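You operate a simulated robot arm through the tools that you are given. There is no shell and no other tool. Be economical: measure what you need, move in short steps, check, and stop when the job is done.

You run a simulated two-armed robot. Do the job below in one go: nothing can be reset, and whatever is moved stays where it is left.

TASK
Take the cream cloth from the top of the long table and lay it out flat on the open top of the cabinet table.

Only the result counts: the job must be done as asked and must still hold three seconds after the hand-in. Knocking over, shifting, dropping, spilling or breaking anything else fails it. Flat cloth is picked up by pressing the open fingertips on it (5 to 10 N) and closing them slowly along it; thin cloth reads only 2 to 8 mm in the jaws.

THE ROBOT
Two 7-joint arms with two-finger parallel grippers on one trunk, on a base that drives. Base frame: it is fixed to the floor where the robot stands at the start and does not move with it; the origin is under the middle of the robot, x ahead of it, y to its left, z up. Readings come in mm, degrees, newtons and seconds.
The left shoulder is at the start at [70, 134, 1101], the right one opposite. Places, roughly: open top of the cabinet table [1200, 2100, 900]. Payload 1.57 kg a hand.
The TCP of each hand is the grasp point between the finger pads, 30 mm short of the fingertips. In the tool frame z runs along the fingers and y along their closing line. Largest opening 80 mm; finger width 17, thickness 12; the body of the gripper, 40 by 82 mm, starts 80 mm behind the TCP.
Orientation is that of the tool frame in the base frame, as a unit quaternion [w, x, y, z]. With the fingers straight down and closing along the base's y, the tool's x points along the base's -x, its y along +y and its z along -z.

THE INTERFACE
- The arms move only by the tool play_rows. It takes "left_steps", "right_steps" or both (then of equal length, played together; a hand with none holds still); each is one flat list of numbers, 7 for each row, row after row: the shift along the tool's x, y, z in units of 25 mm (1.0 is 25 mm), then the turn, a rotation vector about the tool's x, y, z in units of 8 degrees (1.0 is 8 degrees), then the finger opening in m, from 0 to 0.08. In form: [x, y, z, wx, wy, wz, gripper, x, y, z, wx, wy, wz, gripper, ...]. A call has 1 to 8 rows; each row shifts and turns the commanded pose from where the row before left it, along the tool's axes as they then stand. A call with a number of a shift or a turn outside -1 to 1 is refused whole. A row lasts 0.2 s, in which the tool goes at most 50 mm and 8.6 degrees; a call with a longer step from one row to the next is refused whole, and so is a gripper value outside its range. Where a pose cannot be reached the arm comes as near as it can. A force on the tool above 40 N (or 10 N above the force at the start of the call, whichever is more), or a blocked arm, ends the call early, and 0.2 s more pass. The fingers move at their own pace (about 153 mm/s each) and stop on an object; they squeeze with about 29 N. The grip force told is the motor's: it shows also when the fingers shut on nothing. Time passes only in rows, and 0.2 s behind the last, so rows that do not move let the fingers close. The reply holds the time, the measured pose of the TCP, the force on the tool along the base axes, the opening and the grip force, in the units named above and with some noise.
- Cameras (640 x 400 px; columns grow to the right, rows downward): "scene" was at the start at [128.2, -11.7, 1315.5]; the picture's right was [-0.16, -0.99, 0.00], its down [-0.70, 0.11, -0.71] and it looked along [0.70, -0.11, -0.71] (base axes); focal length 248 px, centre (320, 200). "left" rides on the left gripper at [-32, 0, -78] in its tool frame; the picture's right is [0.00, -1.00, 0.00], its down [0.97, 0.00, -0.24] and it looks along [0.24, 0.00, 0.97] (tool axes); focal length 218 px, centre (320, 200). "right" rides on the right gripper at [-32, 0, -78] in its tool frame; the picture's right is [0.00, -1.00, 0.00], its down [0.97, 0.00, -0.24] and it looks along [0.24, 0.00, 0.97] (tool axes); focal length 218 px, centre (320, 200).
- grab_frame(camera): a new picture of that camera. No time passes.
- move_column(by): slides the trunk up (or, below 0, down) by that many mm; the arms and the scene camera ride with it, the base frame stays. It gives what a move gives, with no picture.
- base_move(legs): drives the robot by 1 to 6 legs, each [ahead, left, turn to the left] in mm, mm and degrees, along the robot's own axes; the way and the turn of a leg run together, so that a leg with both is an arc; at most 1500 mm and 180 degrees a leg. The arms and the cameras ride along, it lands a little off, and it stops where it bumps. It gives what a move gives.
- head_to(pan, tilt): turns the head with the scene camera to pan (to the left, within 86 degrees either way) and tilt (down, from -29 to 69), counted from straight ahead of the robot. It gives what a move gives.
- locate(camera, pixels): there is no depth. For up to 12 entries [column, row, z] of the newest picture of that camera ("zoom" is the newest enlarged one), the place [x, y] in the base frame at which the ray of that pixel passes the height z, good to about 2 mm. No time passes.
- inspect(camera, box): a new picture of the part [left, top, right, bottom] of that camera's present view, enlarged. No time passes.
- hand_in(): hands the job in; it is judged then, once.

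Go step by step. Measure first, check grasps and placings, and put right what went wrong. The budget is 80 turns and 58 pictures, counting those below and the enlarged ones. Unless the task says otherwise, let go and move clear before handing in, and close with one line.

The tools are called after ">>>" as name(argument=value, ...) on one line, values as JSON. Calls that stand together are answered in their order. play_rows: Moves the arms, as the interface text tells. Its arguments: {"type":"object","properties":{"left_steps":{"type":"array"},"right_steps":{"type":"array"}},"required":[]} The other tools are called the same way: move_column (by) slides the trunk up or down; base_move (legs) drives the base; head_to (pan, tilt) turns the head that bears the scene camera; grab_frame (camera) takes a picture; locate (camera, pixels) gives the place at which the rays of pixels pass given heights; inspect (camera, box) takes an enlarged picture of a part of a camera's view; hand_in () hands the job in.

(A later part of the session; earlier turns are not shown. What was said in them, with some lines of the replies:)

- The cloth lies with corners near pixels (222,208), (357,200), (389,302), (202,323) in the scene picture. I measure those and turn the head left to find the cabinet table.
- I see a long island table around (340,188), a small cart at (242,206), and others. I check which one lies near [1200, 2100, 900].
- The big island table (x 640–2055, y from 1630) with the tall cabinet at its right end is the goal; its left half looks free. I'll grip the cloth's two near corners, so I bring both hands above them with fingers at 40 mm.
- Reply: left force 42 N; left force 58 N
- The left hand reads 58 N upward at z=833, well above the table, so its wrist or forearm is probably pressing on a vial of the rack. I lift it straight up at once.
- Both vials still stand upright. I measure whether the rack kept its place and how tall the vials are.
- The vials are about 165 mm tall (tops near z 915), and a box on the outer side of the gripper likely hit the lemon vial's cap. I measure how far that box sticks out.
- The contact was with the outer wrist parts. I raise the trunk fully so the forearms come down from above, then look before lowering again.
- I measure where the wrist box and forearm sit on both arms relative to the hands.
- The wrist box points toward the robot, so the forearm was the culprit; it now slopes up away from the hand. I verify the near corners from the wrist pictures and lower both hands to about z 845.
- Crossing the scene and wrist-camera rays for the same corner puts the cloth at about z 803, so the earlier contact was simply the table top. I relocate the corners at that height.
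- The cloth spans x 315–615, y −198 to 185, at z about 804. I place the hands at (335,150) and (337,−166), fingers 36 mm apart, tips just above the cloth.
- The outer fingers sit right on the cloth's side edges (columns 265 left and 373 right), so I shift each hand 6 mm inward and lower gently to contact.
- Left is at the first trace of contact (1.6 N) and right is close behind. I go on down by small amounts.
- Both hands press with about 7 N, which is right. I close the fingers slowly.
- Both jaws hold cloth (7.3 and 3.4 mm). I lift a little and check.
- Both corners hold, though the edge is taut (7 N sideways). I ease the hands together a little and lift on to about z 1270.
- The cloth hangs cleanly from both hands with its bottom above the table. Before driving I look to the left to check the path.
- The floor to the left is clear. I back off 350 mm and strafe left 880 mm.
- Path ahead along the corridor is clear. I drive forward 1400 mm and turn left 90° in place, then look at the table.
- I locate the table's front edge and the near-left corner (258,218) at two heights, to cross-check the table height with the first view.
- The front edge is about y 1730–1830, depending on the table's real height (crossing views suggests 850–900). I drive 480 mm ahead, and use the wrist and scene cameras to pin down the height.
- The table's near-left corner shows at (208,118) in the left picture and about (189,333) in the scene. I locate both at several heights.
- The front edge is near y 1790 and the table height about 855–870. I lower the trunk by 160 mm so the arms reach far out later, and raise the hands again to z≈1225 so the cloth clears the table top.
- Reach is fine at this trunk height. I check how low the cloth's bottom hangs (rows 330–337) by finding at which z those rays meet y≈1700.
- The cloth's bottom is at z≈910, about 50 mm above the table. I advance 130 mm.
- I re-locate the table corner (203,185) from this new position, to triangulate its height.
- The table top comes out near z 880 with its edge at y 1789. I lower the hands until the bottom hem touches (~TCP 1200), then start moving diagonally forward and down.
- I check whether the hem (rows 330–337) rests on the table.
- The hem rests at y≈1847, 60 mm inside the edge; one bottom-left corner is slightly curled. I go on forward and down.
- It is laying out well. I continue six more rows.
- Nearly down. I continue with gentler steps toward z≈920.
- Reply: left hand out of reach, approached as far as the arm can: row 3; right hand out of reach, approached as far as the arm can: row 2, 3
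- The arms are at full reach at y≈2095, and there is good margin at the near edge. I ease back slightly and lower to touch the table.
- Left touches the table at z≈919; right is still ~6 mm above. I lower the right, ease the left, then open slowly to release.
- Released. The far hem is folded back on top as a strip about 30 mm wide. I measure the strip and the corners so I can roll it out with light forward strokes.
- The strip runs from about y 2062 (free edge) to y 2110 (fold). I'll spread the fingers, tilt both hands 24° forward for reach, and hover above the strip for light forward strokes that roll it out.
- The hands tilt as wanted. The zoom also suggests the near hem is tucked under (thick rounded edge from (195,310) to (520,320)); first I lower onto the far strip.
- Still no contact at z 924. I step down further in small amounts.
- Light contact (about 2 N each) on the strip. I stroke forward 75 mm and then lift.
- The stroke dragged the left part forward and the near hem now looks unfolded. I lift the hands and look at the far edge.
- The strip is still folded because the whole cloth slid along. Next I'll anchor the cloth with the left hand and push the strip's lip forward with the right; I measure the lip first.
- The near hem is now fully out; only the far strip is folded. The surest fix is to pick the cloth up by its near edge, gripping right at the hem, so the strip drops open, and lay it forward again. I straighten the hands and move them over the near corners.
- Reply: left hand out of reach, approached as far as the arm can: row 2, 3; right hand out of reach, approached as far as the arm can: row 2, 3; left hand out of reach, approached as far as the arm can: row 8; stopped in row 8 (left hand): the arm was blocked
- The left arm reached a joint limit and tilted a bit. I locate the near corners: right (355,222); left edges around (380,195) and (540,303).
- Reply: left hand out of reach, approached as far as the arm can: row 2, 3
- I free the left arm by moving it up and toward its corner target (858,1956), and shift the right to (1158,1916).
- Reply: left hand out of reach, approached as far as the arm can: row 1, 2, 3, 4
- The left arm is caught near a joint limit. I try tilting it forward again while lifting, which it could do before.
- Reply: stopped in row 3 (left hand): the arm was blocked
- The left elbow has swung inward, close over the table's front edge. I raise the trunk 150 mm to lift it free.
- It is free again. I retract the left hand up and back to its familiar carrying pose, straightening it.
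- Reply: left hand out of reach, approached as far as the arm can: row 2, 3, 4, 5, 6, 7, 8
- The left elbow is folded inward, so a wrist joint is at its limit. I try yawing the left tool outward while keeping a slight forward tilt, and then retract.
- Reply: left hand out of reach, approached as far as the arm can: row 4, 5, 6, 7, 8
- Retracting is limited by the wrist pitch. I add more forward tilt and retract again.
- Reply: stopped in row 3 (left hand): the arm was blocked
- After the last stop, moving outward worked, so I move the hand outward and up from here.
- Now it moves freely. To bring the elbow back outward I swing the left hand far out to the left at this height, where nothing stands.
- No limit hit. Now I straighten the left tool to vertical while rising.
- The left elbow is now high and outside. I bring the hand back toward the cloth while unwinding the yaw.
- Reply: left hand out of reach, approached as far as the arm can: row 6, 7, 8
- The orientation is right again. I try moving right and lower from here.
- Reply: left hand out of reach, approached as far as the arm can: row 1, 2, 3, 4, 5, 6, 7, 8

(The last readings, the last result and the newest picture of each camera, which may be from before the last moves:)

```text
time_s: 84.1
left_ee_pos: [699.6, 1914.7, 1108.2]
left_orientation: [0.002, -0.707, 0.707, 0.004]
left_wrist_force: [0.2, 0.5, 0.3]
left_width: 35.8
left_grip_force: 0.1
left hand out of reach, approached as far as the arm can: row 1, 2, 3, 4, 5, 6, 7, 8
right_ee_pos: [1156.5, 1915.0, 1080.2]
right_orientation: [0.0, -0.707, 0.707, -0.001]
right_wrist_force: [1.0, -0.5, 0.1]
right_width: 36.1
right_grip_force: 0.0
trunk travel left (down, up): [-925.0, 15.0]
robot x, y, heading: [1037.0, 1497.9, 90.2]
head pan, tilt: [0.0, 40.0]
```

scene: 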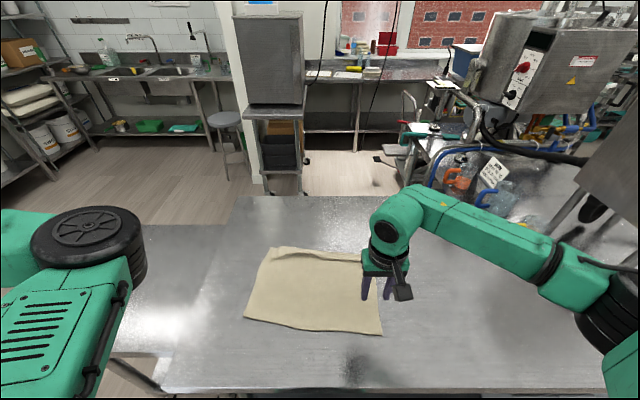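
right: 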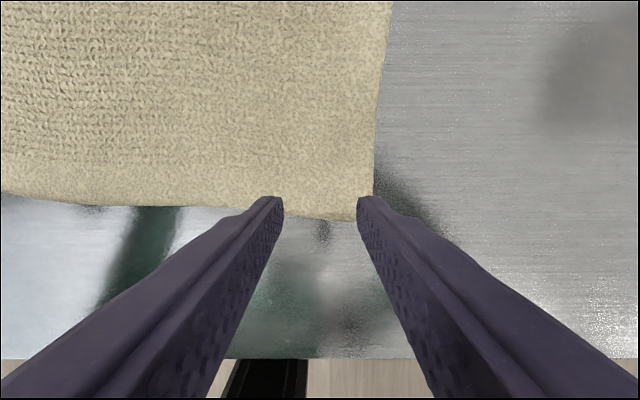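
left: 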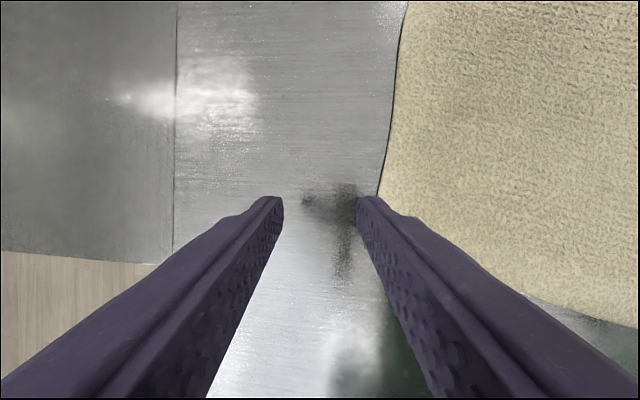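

The left arm stays limited, but the right arm alone can do it: with its closing line turned along y, closed fingers set across the lip and then opened will push the strip forward and hold the cloth back. I park the left hand out to the side, yaw the right hand 90°, and drive 45 mm closer for reach.

>>> play_rows(left_steps=[0.3, 0.8, -0.7, 0, 0, -0.5, 0.03, 0.3, 0.8, -0.7, 0, 0, -0.5, 0.03, 0.3, 0.8, -0.7, 0, 0, -0.5, 0.03, 0.3, 0.8, -0.7, 0, 0, -0.5, 0.03, 0.3, 0.8, -0.7, 0, 0, -0.5, 0.03, 0.2, 0.4, -0.5, 0, 0, 0, 0.03], right_steps=[0, 0, 0, 0, 0, 1, 0, 0, 0, 0, 0, 0, 1, 0, 0, 0, 0, 0, 0, 1, 0, 0, 0, 0, 0, 0, 1, 0, 0, 0, 0, 0, 0, 1, 0, 0, 0, 0, 0, 0, 1, 0])

>>> play_rows(right_steps=[0, 0, 0, 0, 0, 1, 0, 0, 0, 0, 0, 0, 1, 0, 0, 0, 0, 0, 0, 1, 0, 0, 0, 0, 0, 0, 1, 0, 0, 0, 0, 0, 0, 1, 0, 0, 0, 0, 0, 0, 0.25, 0])

>>> base_move(legs=[[45, 0, 0]])

```text
time_s: 85.5
left_ee_pos: [602.3, 1853.5, 1209.1]
left_orientation: [-0.001, 0.818, -0.575, -0.001]
left_wrist_force: [0.2, 0.2, 0.4]
left_width: 30.1
left_grip_force: 0.1
right_ee_pos: [1157.0, 1911.5, 1082.9]
right_orientation: [-0.001, -0.356, 0.934, 0.0]
right_wrist_force: [-0.2, 0.3, 0.4]
right_width: 0.2
right_grip_force: 21.3
trunk travel left (down, up): [-925.0, 15.0]
robot x, y, heading: [1036.0, 1496.0, 90.0]
head pan, tilt: [0.0, 40.0]
```

```text
time_s: 86.9
left_ee_pos: [602.7, 1855.8, 1208.1]
left_orientation: [-0.001, 0.818, -0.576, -0.001]
left_wrist_force: [-0.5, -0.6, 0.5]
left_width: 29.9
left_grip_force: 0.1
right_ee_pos: [1157.5, 1914.4, 1081.3]
right_orientation: [0.0, 0.002, 1.0, 0.0]
right_wrist_force: [0.7, -0.2, -0.3]
right_width: 0.0
right_grip_force: 21.5
trunk travel left (down, up): [-925.0, 15.0]
robot x, y, heading: [1035.7, 1498.6, 89.9]
head pan, tilt: [0.0, 40.0]
```

```text
time_s: 87.8
left_ee_pos: [602.0, 1889.1, 1212.7]
left_orientation: [-0.004, 0.817, -0.576, -0.004]
left_wrist_force: [-0.3, -0.6, 0.9]
left_width: 29.9
left_grip_force: 0.1
right_ee_pos: [1157.7, 1949.6, 1084.6]
right_orientation: [0.0, 0.001, 1.0, 0.004]
right_wrist_force: [-0.3, -0.4, 0.3]
right_width: 0.0
right_grip_force: 21.3
trunk travel left (down, up): [-925.0, 15.0]
robot x, y, heading: [1037.2, 1544.1, 90.0]
head pan, tilt: [0.0, 40.0]
```

The hands moved only 35 mm and rose 4 mm, so the base is pitched slightly and probably touches something. I back off 25 mm and look.

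>>> base_move(legs=[[-25, 0, 0]])

>>> inspect(camera="scene", box=[160, 180, 480, 400])

```text
time_s: 88.7
left_ee_pos: [601.9, 1880.8, 1206.9]
left_orientation: [0.002, 0.817, -0.577, 0.0]
left_wrist_force: [-0.9, 1.1, 0.3]
left_width: 30.0
left_grip_force: 0.0
right_ee_pos: [1157.7, 1938.7, 1079.4]
right_orientation: [0.0, 0.001, 1.0, -0.003]
right_wrist_force: [-0.4, 0.4, 0.1]
right_width: 0.0
right_grip_force: 21.2
trunk travel left (down, up): [-925.0, 15.0]
robot x, y, heading: [1036.7, 1508.7, 90.0]
head pan, tilt: [0.0, 40.0]
```

```text
1.82 times, centred on (320, 290) of scene
```

zoom: 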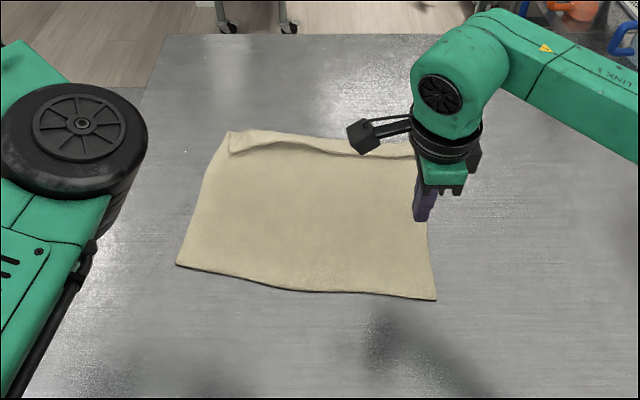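

That was only sway while the base settled; nothing was hit and the cloth is unchanged. I lower the trunk again and measure the lip.

>>> locate(camera="zoom", pixels=[[228, 132, 892], [232, 153, 892], [270, 143, 893], [300, 140, 893], [350, 155, 892], [350, 138, 892], [412, 156, 892], [412, 143, 892], [436, 298, 889], [177, 264, 889], [300, 390, 888]])

>>> move_column(by=-150)

```text
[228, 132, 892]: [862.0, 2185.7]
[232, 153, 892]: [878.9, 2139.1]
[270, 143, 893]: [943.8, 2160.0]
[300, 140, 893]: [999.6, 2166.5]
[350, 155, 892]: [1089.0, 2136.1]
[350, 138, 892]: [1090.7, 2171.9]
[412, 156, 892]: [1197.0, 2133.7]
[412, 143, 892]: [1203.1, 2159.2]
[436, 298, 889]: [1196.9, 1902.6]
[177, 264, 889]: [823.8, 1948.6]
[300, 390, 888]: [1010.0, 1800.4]
```

```text
time_s: 90.4
left_ee_pos: [602.5, 1874.0, 1058.3]
left_orientation: [-0.001, 0.817, -0.577, -0.002]
left_wrist_force: [0.3, 0.8, -0.6]
left_width: 30.0
left_grip_force: 0.1
right_ee_pos: [1157.4, 1933.5, 931.7]
right_orientation: [-0.001, 0.001, 1.0, 0.0]
right_wrist_force: [0.3, -0.7, -0.4]
right_width: 0.0
right_grip_force: 21.5
trunk travel left (down, up): [-775.0, 165.0]
robot x, y, heading: [1037.4, 1516.4, 90.0]
head pan, tilt: [0.0, 40.0]
```

The lip at x≈1110 is at y≈2135, the fold at 2170. I bring the closed right fingers above the lip.

>>> play_rows(right_steps=[0.235, 1, -0.4, 0, 0, 0, 0, 0.235, 1, -0.2, 0, 0, 0, 0, 0.235, 1, 0, 0, 0, 0, 0, 0.235, 1, 0, 0, 0, 0, 0, 0.235, 1, 0, 0, 0, 0, 0, 0.235, 1, 0, 0, 0, 0, 0, 0.235, 1, 0, 0, 0, 0, 0, 0.235, 1, 0, 0, 0, 0, 0])

```text
time_s: 92.2
left_ee_pos: [602.5, 1874.9, 1058.0]
left_orientation: [-0.002, 0.817, -0.577, -0.002]
left_wrist_force: [0.6, -0.1, 0.0]
left_width: 29.7
left_grip_force: 0.0
right_ee_pos: [1115.1, 2109.1, 944.9]
right_orientation: [-0.001, 0.0, 1.0, 0.001]
right_wrist_force: [-1.4, 0.4, -0.7]
right_width: 0.0
right_grip_force: 20.9
right hand out of reach, approached as far as the arm can: row 8
trunk travel left (down, up): [-775.0, 165.0]
robot x, y, heading: [1038.7, 1516.6, 89.9]
head pan, tilt: [0.0, 40.0]
```

It is 26 mm short. Since the base already stood there safely, I drive 28 mm forward.

>>> base_move(legs=[[28, 0, 0]])

>>> play_rows(right_steps=[0, 0, 0.3, 0, 0, 0, 0, 0, 0, 0.3, 0, 0, 0, 0, 0, 0, 0, 0, 0, 0, 0])

>>> inspect(camera="right", box=[120, 100, 520, 350])

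```text
time_s: 93.0
left_ee_pos: [602.8, 1896.8, 1061.3]
left_orientation: [-0.003, 0.818, -0.576, -0.004]
left_wrist_force: [0.3, -0.4, -0.1]
left_width: 29.8
left_grip_force: 0.0
right_ee_pos: [1116.6, 2133.4, 948.0]
right_orientation: [0.0, 0.001, 1.0, 0.003]
right_wrist_force: [-0.2, -0.2, -0.6]
right_width: 0.1
right_grip_force: 21.9
trunk travel left (down, up): [-775.0, 165.0]
robot x, y, heading: [1036.8, 1541.9, 90.1]
head pan, tilt: [0.0, 40.0]
```

```text
time_s: 93.8
left_ee_pos: [603.0, 1902.9, 1057.8]
left_orientation: [0.0, 0.817, -0.577, -0.002]
left_wrist_force: [0.1, -1.1, 0.2]
left_width: 30.1
left_grip_force: 0.1
right_ee_pos: [1115.8, 2135.7, 930.3]
right_orientation: [0.0, 0.001, 1.0, -0.001]
right_wrist_force: [0.1, -1.0, -0.3]
right_width: 0.0
right_grip_force: 21.2
trunk travel left (down, up): [-775.0, 165.0]
robot x, y, heading: [1037.9, 1541.7, 90.1]
head pan, tilt: [0.0, 40.0]
```

```text
1.60 times, centred on (320, 225) of right
```

zoom: 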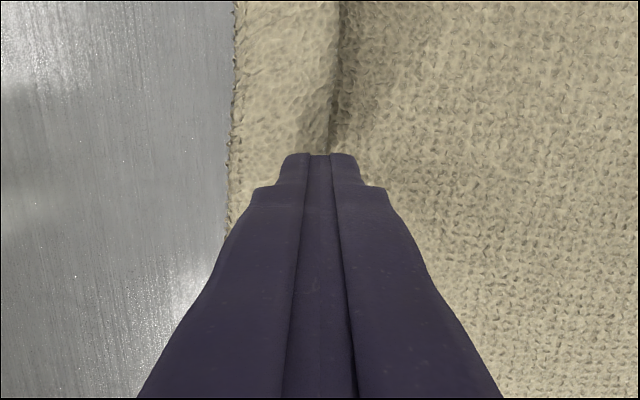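

The lip (column ≈330) sits right at the split of the fingers, with the front finger over the strip. I lower to contact.

>>> play_rows(right_steps=[0, 0, 0.16, 0, 0, 0, 0, 0, 0, 0.12, 0, 0, 0, 0, 0, 0, 0.08, 0, 0, 0, 0, 0, 0, 0.08, 0, 0, 0, 0])

```text
time_s: 94.8
left_ee_pos: [602.1, 1901.9, 1058.4]
left_orientation: [-0.001, 0.817, -0.577, -0.003]
left_wrist_force: [-0.9, 0.8, 0.7]
left_width: 29.9
left_grip_force: 0.0
right_ee_pos: [1115.4, 2135.2, 919.2]
right_orientation: [0.0, 0.001, 1.0, 0.0]
right_wrist_force: [-0.3, 0.0, 0.5]
right_width: 0.0
right_grip_force: 21.2
right hand out of reach, approached as far as the arm can: row 3
trunk travel left (down, up): [-775.0, 165.0]
robot x, y, heading: [1035.1, 1542.3, 90.0]
head pan, tilt: [0.0, 40.0]
```

The arm is at its reach limit, so I press with small trunk steps instead.

>>> move_column(by=-3)

```text
time_s: 95.3
left_ee_pos: [603.5, 1901.4, 1055.4]
left_orientation: [-0.002, 0.817, -0.577, -0.002]
left_wrist_force: [-0.3, 0.2, 0.0]
left_width: 30.0
left_grip_force: 0.1
right_ee_pos: [1114.8, 2134.9, 917.1]
right_orientation: [0.0, 0.001, 1.0, 0.001]
right_wrist_force: [-0.8, 0.3, 2.4]
right_width: 0.0
right_grip_force: 20.5
trunk travel left (down, up): [-772.0, 168.0]
robot x, y, heading: [1036.2, 1543.1, 89.7]
head pan, tilt: [0.0, 40.0]
```

Light contact of 2.4 N. One more millimetre, then I open the fingers slowly to spread the strip forward.

>>> move_column(by=-1.5)

>>> play_rows(right_steps=[0, 0, 0, 0, 0, 0, 0.01, 0, 0, 0, 0, 0, 0, 0.02, 0, 0, 0, 0, 0, 0, 0.03, 0, 0, 0, 0, 0, 0, 0.04, 0, 0, 0, 0, 0, 0, 0.05, 0, 0, 0, 0, 0, 0, 0.06, 0, 0, 0, 0, 0, 0, 0.07, 0, 0, 0, 0, 0, 0, 0.08])

>>> inspect(camera="right", box=[60, 50, 580, 375])

```text
time_s: 95.9
left_ee_pos: [602.9, 1900.6, 1054.2]
left_orientation: [-0.002, 0.817, -0.576, -0.002]
left_wrist_force: [-0.9, 0.2, 0.1]
left_width: 30.3
left_grip_force: 0.1
right_ee_pos: [1115.5, 2134.6, 915.0]
right_orientation: [-0.001, 0.001, 1.0, 0.001]
right_wrist_force: [0.2, 0.4, 6.7]
right_width: 0.4
right_grip_force: 21.9
trunk travel left (down, up): [-771.0, 169.0]
robot x, y, heading: [1035.4, 1545.1, 90.1]
head pan, tilt: [0.0, 40.0]
```

```text
time_s: 97.7
left_ee_pos: [602.9, 1901.0, 1055.5]
left_orientation: [-0.001, 0.817, -0.577, -0.002]
left_wrist_force: [0.8, -0.3, 0.0]
left_width: 30.2
left_grip_force: 0.1
right_ee_pos: [1116.9, 2134.1, 915.6]
right_orientation: [-0.001, 0.001, 1.0, 0.001]
right_wrist_force: [-0.3, -1.7, 6.0]
right_width: 78.6
right_grip_force: 0.1
trunk travel left (down, up): [-771.0, 169.0]
robot x, y, heading: [1035.3, 1538.8, 89.6]
head pan, tilt: [0.0, 40.0]
```

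```text
1.23 times, centred on (320, 212) of right
```

zoom: 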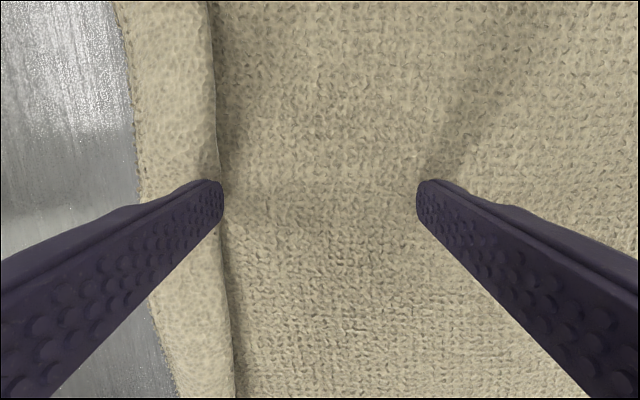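

The whole edge slid forward 40 mm with the strip still folded, so friction drags both layers. Pushing the lip's edge without weight should work, but I need reach; first I'll drag the cloth back toward the robot by pressing near its near edge, which keeps it in tension.

>>> play_rows(right_steps=[0, 0, -0.8, 0, 0, 0, 0.08, 0.3, -0.6, -0.5, 0, 0, 0, 0.06, 0.6, -1, 0, 0, 0, 0, 0.04, 0.6, -1, 0, 0, 0, 0, 0.04, 0.6, -1, 0, 0, 0, 0, 0.04, 0.6, -1, 0, 0, 0, 0, 0.04, 0.6, -1, 0, 0, 0, 0, 0.04, 0.6, -1, 0, 0, 0, 0, 0.04])

>>> play_rows(right_steps=[0, -0.7, 0, 0, 0, 0, 0.04, 0, 0, 0.5, 0, 0, 0, 0.04, 0, 0, 0.5, 0, 0, 0, 0.04, 0, 0, 0.3, 0, 0, 0, 0.04])

```text
time_s: 99.5
left_ee_pos: [602.8, 1901.0, 1055.6]
left_orientation: [-0.001, 0.817, -0.576, -0.002]
left_wrist_force: [-0.7, 0.0, 0.3]
left_width: 30.0
left_grip_force: 0.1
right_ee_pos: [1017.2, 1970.3, 947.3]
right_orientation: [0.0, 0.002, 1.0, 0.0]
right_wrist_force: [-0.4, 0.2, -0.2]
right_width: 40.0
right_grip_force: 0.1
trunk travel left (down, up): [-771.0, 169.0]
robot x, y, heading: [1039.4, 1542.9, 89.8]
head pan, tilt: [0.0, 40.0]
```

```text
time_s: 100.5
left_ee_pos: [602.2, 1901.2, 1054.1]
left_orientation: [-0.002, 0.817, -0.577, -0.003]
left_wrist_force: [-0.2, 0.2, -0.7]
left_width: 30.1
left_grip_force: 0.0
right_ee_pos: [1016.3, 1953.2, 914.9]
right_orientation: [0.0, 0.001, 1.0, 0.0]
right_wrist_force: [-0.2, -0.2, 0.2]
right_width: 40.1
right_grip_force: 0.5
trunk travel left (down, up): [-771.0, 169.0]
robot x, y, heading: [1036.2, 1545.7, 90.0]
head pan, tilt: [0.0, 40.0]
```

>>> play_rows(right_steps=[0, 0.6, -0.2, 0, 0, 0, 0.04, 0, 0.6, 0, 0, 0, 0, 0.04, 0, 0, 0.3, 0, 0, 0, 0.04, 0, 0, 0.06, 0, 0, 0, 0.04])

```text
time_s: 101.5
left_ee_pos: [603.0, 1900.6, 1056.4]
left_orientation: [-0.001, 0.817, -0.577, -0.002]
left_wrist_force: [1.1, -0.1, -0.3]
left_width: 29.8
left_grip_force: 0.0
right_ee_pos: [1016.8, 1982.8, 913.2]
right_orientation: [-0.001, 0.0, 1.0, 0.002]
right_wrist_force: [2.8, 3.8, 21.7]
right_width: 38.9
right_grip_force: 0.2
trunk travel left (down, up): [-771.0, 169.0]
robot x, y, heading: [1038.0, 1545.2, 89.7]
head pan, tilt: [0.0, 40.0]
```

Contact is strong (22 N); I ease it and drag back 75 mm.

>>> play_rows(right_steps=[0, 0, -0.09, 0, 0, 0, 0.04, 0, -0.5, 0, 0, 0, 0, 0.04, 0, -0.5, 0, 0, 0, 0, 0.04, 0, -0.5, 0, 0, 0, 0, 0.04, 0, -0.5, 0, 0, 0, 0, 0.04, 0, -0.5, 0, 0, 0, 0, 0.04, 0, -0.5, 0, 0, 0, 0, 0.04])

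>>> play_rows(right_steps=[0, 0, -1, 0, 0, 0, 0.04, -0.6, -0.6, -1, 0, 0, 0, 0.04, -0.8, -1, -0.8, 0, 0, 0, 0.04, -1, -1, 0, 0, 0, 0, 0.04, -1, -1, 0, 0, 0, 0, 0.04, -1, -0.5, 0, 0, 0, 0, 0.04, -1, 0, 0, 0, 0, 0, 0.04])

>>> inspect(camera="scene", box=[160, 180, 480, 400])

```text
time_s: 103.1
left_ee_pos: [603.2, 1900.9, 1054.4]
left_orientation: [-0.001, 0.817, -0.577, -0.002]
left_wrist_force: [-0.7, -0.4, -0.1]
left_width: 29.9
left_grip_force: 0.0
right_ee_pos: [1017.4, 1905.9, 912.6]
right_orientation: [0.0, 0.001, 1.0, 0.0]
right_wrist_force: [0.0, 5.5, 24.1]
right_width: 38.6
right_grip_force: 0.0
trunk travel left (down, up): [-771.0, 169.0]
robot x, y, heading: [1033.0, 1540.7, 89.9]
head pan, tilt: [0.0, 40.0]
```

```text
time_s: 104.7
left_ee_pos: [602.4, 1902.8, 1054.9]
left_orientation: [-0.001, 0.817, -0.576, -0.003]
left_wrist_force: [-0.4, 0.3, -0.9]
left_width: 30.4
left_grip_force: 0.0
right_ee_pos: [1153.2, 1805.6, 984.9]
right_orientation: [0.001, 0.001, 1.0, 0.0]
right_wrist_force: [0.2, -0.1, 0.9]
right_width: 40.1
right_grip_force: 0.0
trunk travel left (down, up): [-771.0, 169.0]
robot x, y, heading: [1036.7, 1543.3, 89.9]
head pan, tilt: [0.0, 40.0]
```

```text
1.82 times, centred on (320, 290) of scene
```

zoom: 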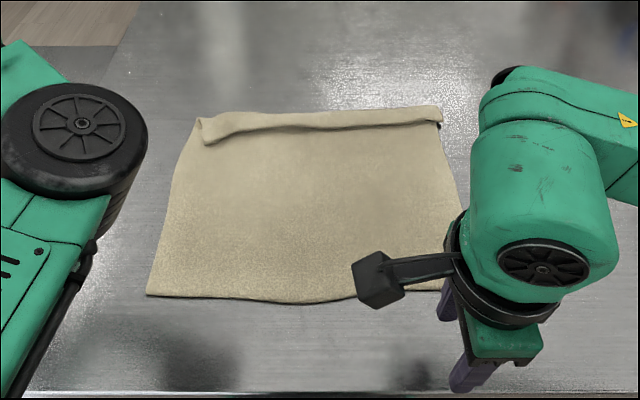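

The cloth is square and flat now except for the far strip. I measure the lip line and edges from this view.

>>> locate(camera="zoom", pixels=[[203, 144, 892], [205, 120, 892], [240, 133, 893], [240, 116, 893], [300, 128, 892], [300, 114, 892], [370, 123, 892], [370, 109, 892], [436, 122, 892], [440, 107, 892], [148, 294, 889], [290, 302, 889]])

```text
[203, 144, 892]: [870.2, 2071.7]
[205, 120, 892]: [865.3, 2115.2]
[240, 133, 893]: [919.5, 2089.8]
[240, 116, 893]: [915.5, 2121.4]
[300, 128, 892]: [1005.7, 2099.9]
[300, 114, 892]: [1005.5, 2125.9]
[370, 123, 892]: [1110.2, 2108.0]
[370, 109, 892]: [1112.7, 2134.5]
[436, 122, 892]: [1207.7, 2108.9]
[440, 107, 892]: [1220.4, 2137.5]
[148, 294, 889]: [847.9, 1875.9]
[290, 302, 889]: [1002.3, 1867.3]
```

The lip lies at y≈2108 (right) to 2090 (left), the fold at ≈2122–2137. I'll plow the lip: closed fingers just behind it, tips barely above the lower layer, then move forward while opening so the front finger pushes the lip over the fold. I go to (1140, 2086).

>>> play_rows(right_steps=[0.065, 1, 0, 0, 0, 0, 0, 0.065, 1, 0, 0, 0, 0, 0, 0.065, 1, 0, 0, 0, 0, 0, 0.065, 1, 0, 0, 0, 0, 0, 0.065, 1, 0, 0, 0, 0, 0, 0.065, 1, 0, 0, 0, 0, 0, 0.065, 1, 0, 0, 0, 0, 0, 0.065, 1, 0, 0, 0, 0, 0])

>>> play_rows(right_steps=[0, 1, 0.4, 0, 0, 0, 0, 0, 1, 0.5, 0, 0, 0, 0, 0, 0.8, 0.6, 0, 0, 0, 0, 0, 0.4, 0.6, 0, 0, 0, 0, 0, 0, 0.4, 0, 0, 0, 0])

```text
time_s: 106.5
left_ee_pos: [603.1, 1902.8, 1054.5]
left_orientation: [-0.001, 0.817, -0.576, -0.002]
left_wrist_force: [0.4, -0.5, -0.3]
left_width: 30.5
left_grip_force: 0.1
right_ee_pos: [1139.8, 2006.6, 982.1]
right_orientation: [0.0, 0.001, 1.0, -0.001]
right_wrist_force: [0.6, 0.1, 0.2]
right_width: 0.0
right_grip_force: 21.2
trunk travel left (down, up): [-771.0, 169.0]
robot x, y, heading: [1033.6, 1542.9, 89.9]
head pan, tilt: [0.0, 40.0]
```

```text
time_s: 107.7
left_ee_pos: [602.3, 1901.9, 1054.4]
left_orientation: [-0.001, 0.817, -0.577, -0.002]
left_wrist_force: [-0.4, 1.2, 0.3]
left_width: 30.0
left_grip_force: 0.1
right_ee_pos: [1140.8, 2084.1, 920.7]
right_orientation: [0.0, 0.001, 1.0, 0.0]
right_wrist_force: [0.0, -0.1, -0.3]
right_width: 0.2
right_grip_force: 21.6
trunk travel left (down, up): [-771.0, 169.0]
robot x, y, heading: [1034.7, 1544.4, 89.8]
head pan, tilt: [0.0, 40.0]
```

>>> play_rows(right_steps=[0, 0, 0.08, 0, 0, 0, 0, 0, 0, 0.06, 0, 0, 0, 0])

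```text
time_s: 108.3
left_ee_pos: [602.5, 1903.7, 1054.0]
left_orientation: [-0.001, 0.817, -0.576, -0.001]
left_wrist_force: [0.3, 0.6, 0.9]
left_width: 30.2
left_grip_force: 0.1
right_ee_pos: [1140.0, 2085.8, 917.4]
right_orientation: [0.0, 0.001, 1.0, -0.001]
right_wrist_force: [-0.1, 0.1, 0.3]
right_width: 0.1
right_grip_force: 21.4
trunk travel left (down, up): [-771.0, 169.0]
robot x, y, heading: [1033.3, 1544.3, 89.7]
head pan, tilt: [0.0, 40.0]
```

>>> play_rows(right_steps=[0, 0, 0.05, 0, 0, 0, 0, 0, 0, 0.04, 0, 0, 0, 0])

```text
time_s: 108.9
left_ee_pos: [602.0, 1901.4, 1054.5]
left_orientation: [-0.001, 0.817, -0.577, -0.003]
left_wrist_force: [-0.4, 0.1, 0.2]
left_width: 29.9
left_grip_force: 0.1
right_ee_pos: [1140.7, 2086.2, 914.5]
right_orientation: [0.0, 0.001, 1.0, 0.0]
right_wrist_force: [0.6, 0.1, -0.3]
right_width: 0.3
right_grip_force: 21.0
trunk travel left (down, up): [-771.0, 169.0]
robot x, y, heading: [1036.7, 1543.3, 89.8]
head pan, tilt: [0.0, 40.0]
```

The tips are right at the lower layer without load, as wanted. I push forward while opening, keeping the rear finger still.

>>> play_rows(right_steps=[0, 0.32, 0, 0, 0, 0, 0.016, 0, 0.32, 0, 0, 0, 0, 0.032, 0, 0.32, 0, 0, 0, 0, 0.048, 0, 0.32, 0, 0, 0, 0, 0.064, 0, 0.32, 0, 0, 0, 0, 0.08, 0, 0, 0, 0, 0, 0, 0.08])

```text
time_s: 110.3
left_ee_pos: [603.7, 1902.5, 1054.7]
left_orientation: [-0.001, 0.817, -0.577, -0.003]
left_wrist_force: [-0.3, 0.4, -0.6]
left_width: 30.0
left_grip_force: 0.2
right_ee_pos: [1141.2, 2125.9, 915.5]
right_orientation: [0.0, 0.001, 1.0, -0.001]
right_wrist_force: [-0.1, -0.4, 0.8]
right_width: 79.5
right_grip_force: 0.0
trunk travel left (down, up): [-771.0, 169.0]
robot x, y, heading: [1038.4, 1542.1, 89.9]
head pan, tilt: [0.0, 40.0]
```

Almost no force, as hoped. I repeat the same stroke 50 mm to the left at x≈1090.

>>> play_rows(right_steps=[0, 0, -1, 0, 0, 0, 0.08, 0.67, -0.8, 0, 0, 0, 0, 0.04, 0.67, -0.8, 0, 0, 0, 0, 0, 0.66, -0.04, 0, 0, 0, 0, 0, 0, 0, 0.6, 0, 0, 0, 0, 0, 0, 0.4, 0, 0, 0, 0])

>>> play_rows(right_steps=[0, 0.32, 0, 0, 0, 0, 0.016, 0, 0.32, 0, 0, 0, 0, 0.032, 0, 0.32, 0, 0, 0, 0, 0.048, 0, 0.32, 0, 0, 0, 0, 0.064, 0, 0.32, 0, 0, 0, 0, 0.08, 0, 0, 0, 0, 0, 0, 0.08])

>>> play_rows(right_steps=[0, 0, -1, 0, 0, 0, 0.08, 0, -0.4, -1, 0, 0, 0, 0.08, 0, -0.4, -1, 0, 0, 0, 0.08, 0, -0.4, -0.5, 0, 0, 0, 0.08])

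>>> grab_frame(camera="right")

```text
time_s: 111.7
left_ee_pos: [602.9, 1901.9, 1053.7]
left_orientation: [-0.002, 0.817, -0.576, -0.002]
left_wrist_force: [-0.3, -0.1, 0.0]
left_width: 29.9
left_grip_force: 0.0
right_ee_pos: [1089.2, 2082.2, 914.6]
right_orientation: [0.0, 0.001, 1.0, 0.001]
right_wrist_force: [0.5, 0.6, 3.3]
right_width: 0.0
right_grip_force: 21.1
trunk travel left (down, up): [-771.0, 169.0]
robot x, y, heading: [1038.6, 1544.1, 89.9]
head pan, tilt: [0.0, 40.0]
```

```text
time_s: 113.1
left_ee_pos: [602.1, 1901.5, 1055.3]
left_orientation: [-0.001, 0.817, -0.576, -0.002]
left_wrist_force: [0.2, -0.1, -0.7]
left_width: 29.8
left_grip_force: 0.0
right_ee_pos: [1089.8, 2124.4, 916.3]
right_orientation: [-0.001, 0.0, 1.0, 0.0]
right_wrist_force: [-0.8, -0.4, 1.5]
right_width: 79.2
right_grip_force: 0.1
trunk travel left (down, up): [-771.0, 169.0]
robot x, y, heading: [1036.1, 1542.8, 90.0]
head pan, tilt: [0.0, 40.0]
```

```text
time_s: 114.1
left_ee_pos: [601.9, 1903.0, 1054.9]
left_orientation: [-0.002, 0.817, -0.577, -0.002]
left_wrist_force: [0.3, 0.7, -0.1]
left_width: 30.1
left_grip_force: 0.0
right_ee_pos: [1090.1, 2093.3, 1002.7]
right_orientation: [0.001, 0.001, 1.0, 0.0]
right_wrist_force: [0.5, 0.5, 0.4]
right_width: 79.9
right_grip_force: 0.2
trunk travel left (down, up): [-771.0, 169.0]
robot x, y, heading: [1036.0, 1546.7, 90.2]
head pan, tilt: [0.0, 40.0]
```

```text
0 pictures are left
```

right: 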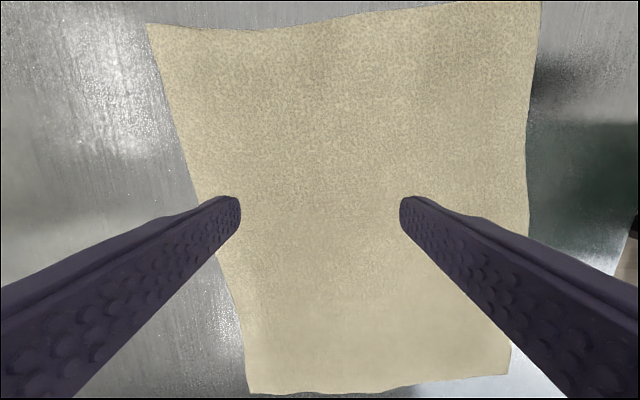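

The strip is fully unfolded: the picture shows the whole cloth flat, with corners at (147,24), (540,2), (507,373) and (250,392). I confirm they lie on the table.

>>> locate(camera="right", pixels=[[147, 24, 889], [540, 2, 889], [507, 373, 889], [250, 392, 889]])

>>> play_rows(right_steps=[0, -0.5, -1, 0, 0, 0, 0.06, 0, -0.8, -1, 0, 0, 0, 0.06, 0, -0.8, -1, 0, 0, 0, 0.06, 0, -0.8, -1, 0, 0, 0, 0.06])

```text
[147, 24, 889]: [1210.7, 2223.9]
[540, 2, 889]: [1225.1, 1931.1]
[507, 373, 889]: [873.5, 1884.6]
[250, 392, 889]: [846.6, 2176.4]
```

```text
time_s: 115.1
left_ee_pos: [602.3, 1901.2, 1055.4]
left_orientation: [-0.001, 0.817, -0.576, -0.002]
left_wrist_force: [-0.4, -0.3, -0.3]
left_width: 30.1
left_grip_force: 0.0
right_ee_pos: [1089.4, 2019.4, 1103.4]
right_orientation: [0.0, 0.001, 1.0, 0.001]
right_wrist_force: [-0.4, -0.7, 0.0]
right_width: 60.3
right_grip_force: 0.0
trunk travel left (down, up): [-771.0, 169.0]
robot x, y, heading: [1039.8, 1546.2, 89.7]
head pan, tilt: [0.0, 40.0]
```

The corners measure about 295 × 360 mm, at least 90 mm inside the table's front edge, and both hands are clear. I hand in.

>>> hand_in()

```text
The job is handed in.
```

The cream cloth is lying flat, fully unfolded, on the open top of the cabinet table, and both hands are clear of it. I had no pictures left for a final look after moving the right hand away, and the hand-in gave no verdict.
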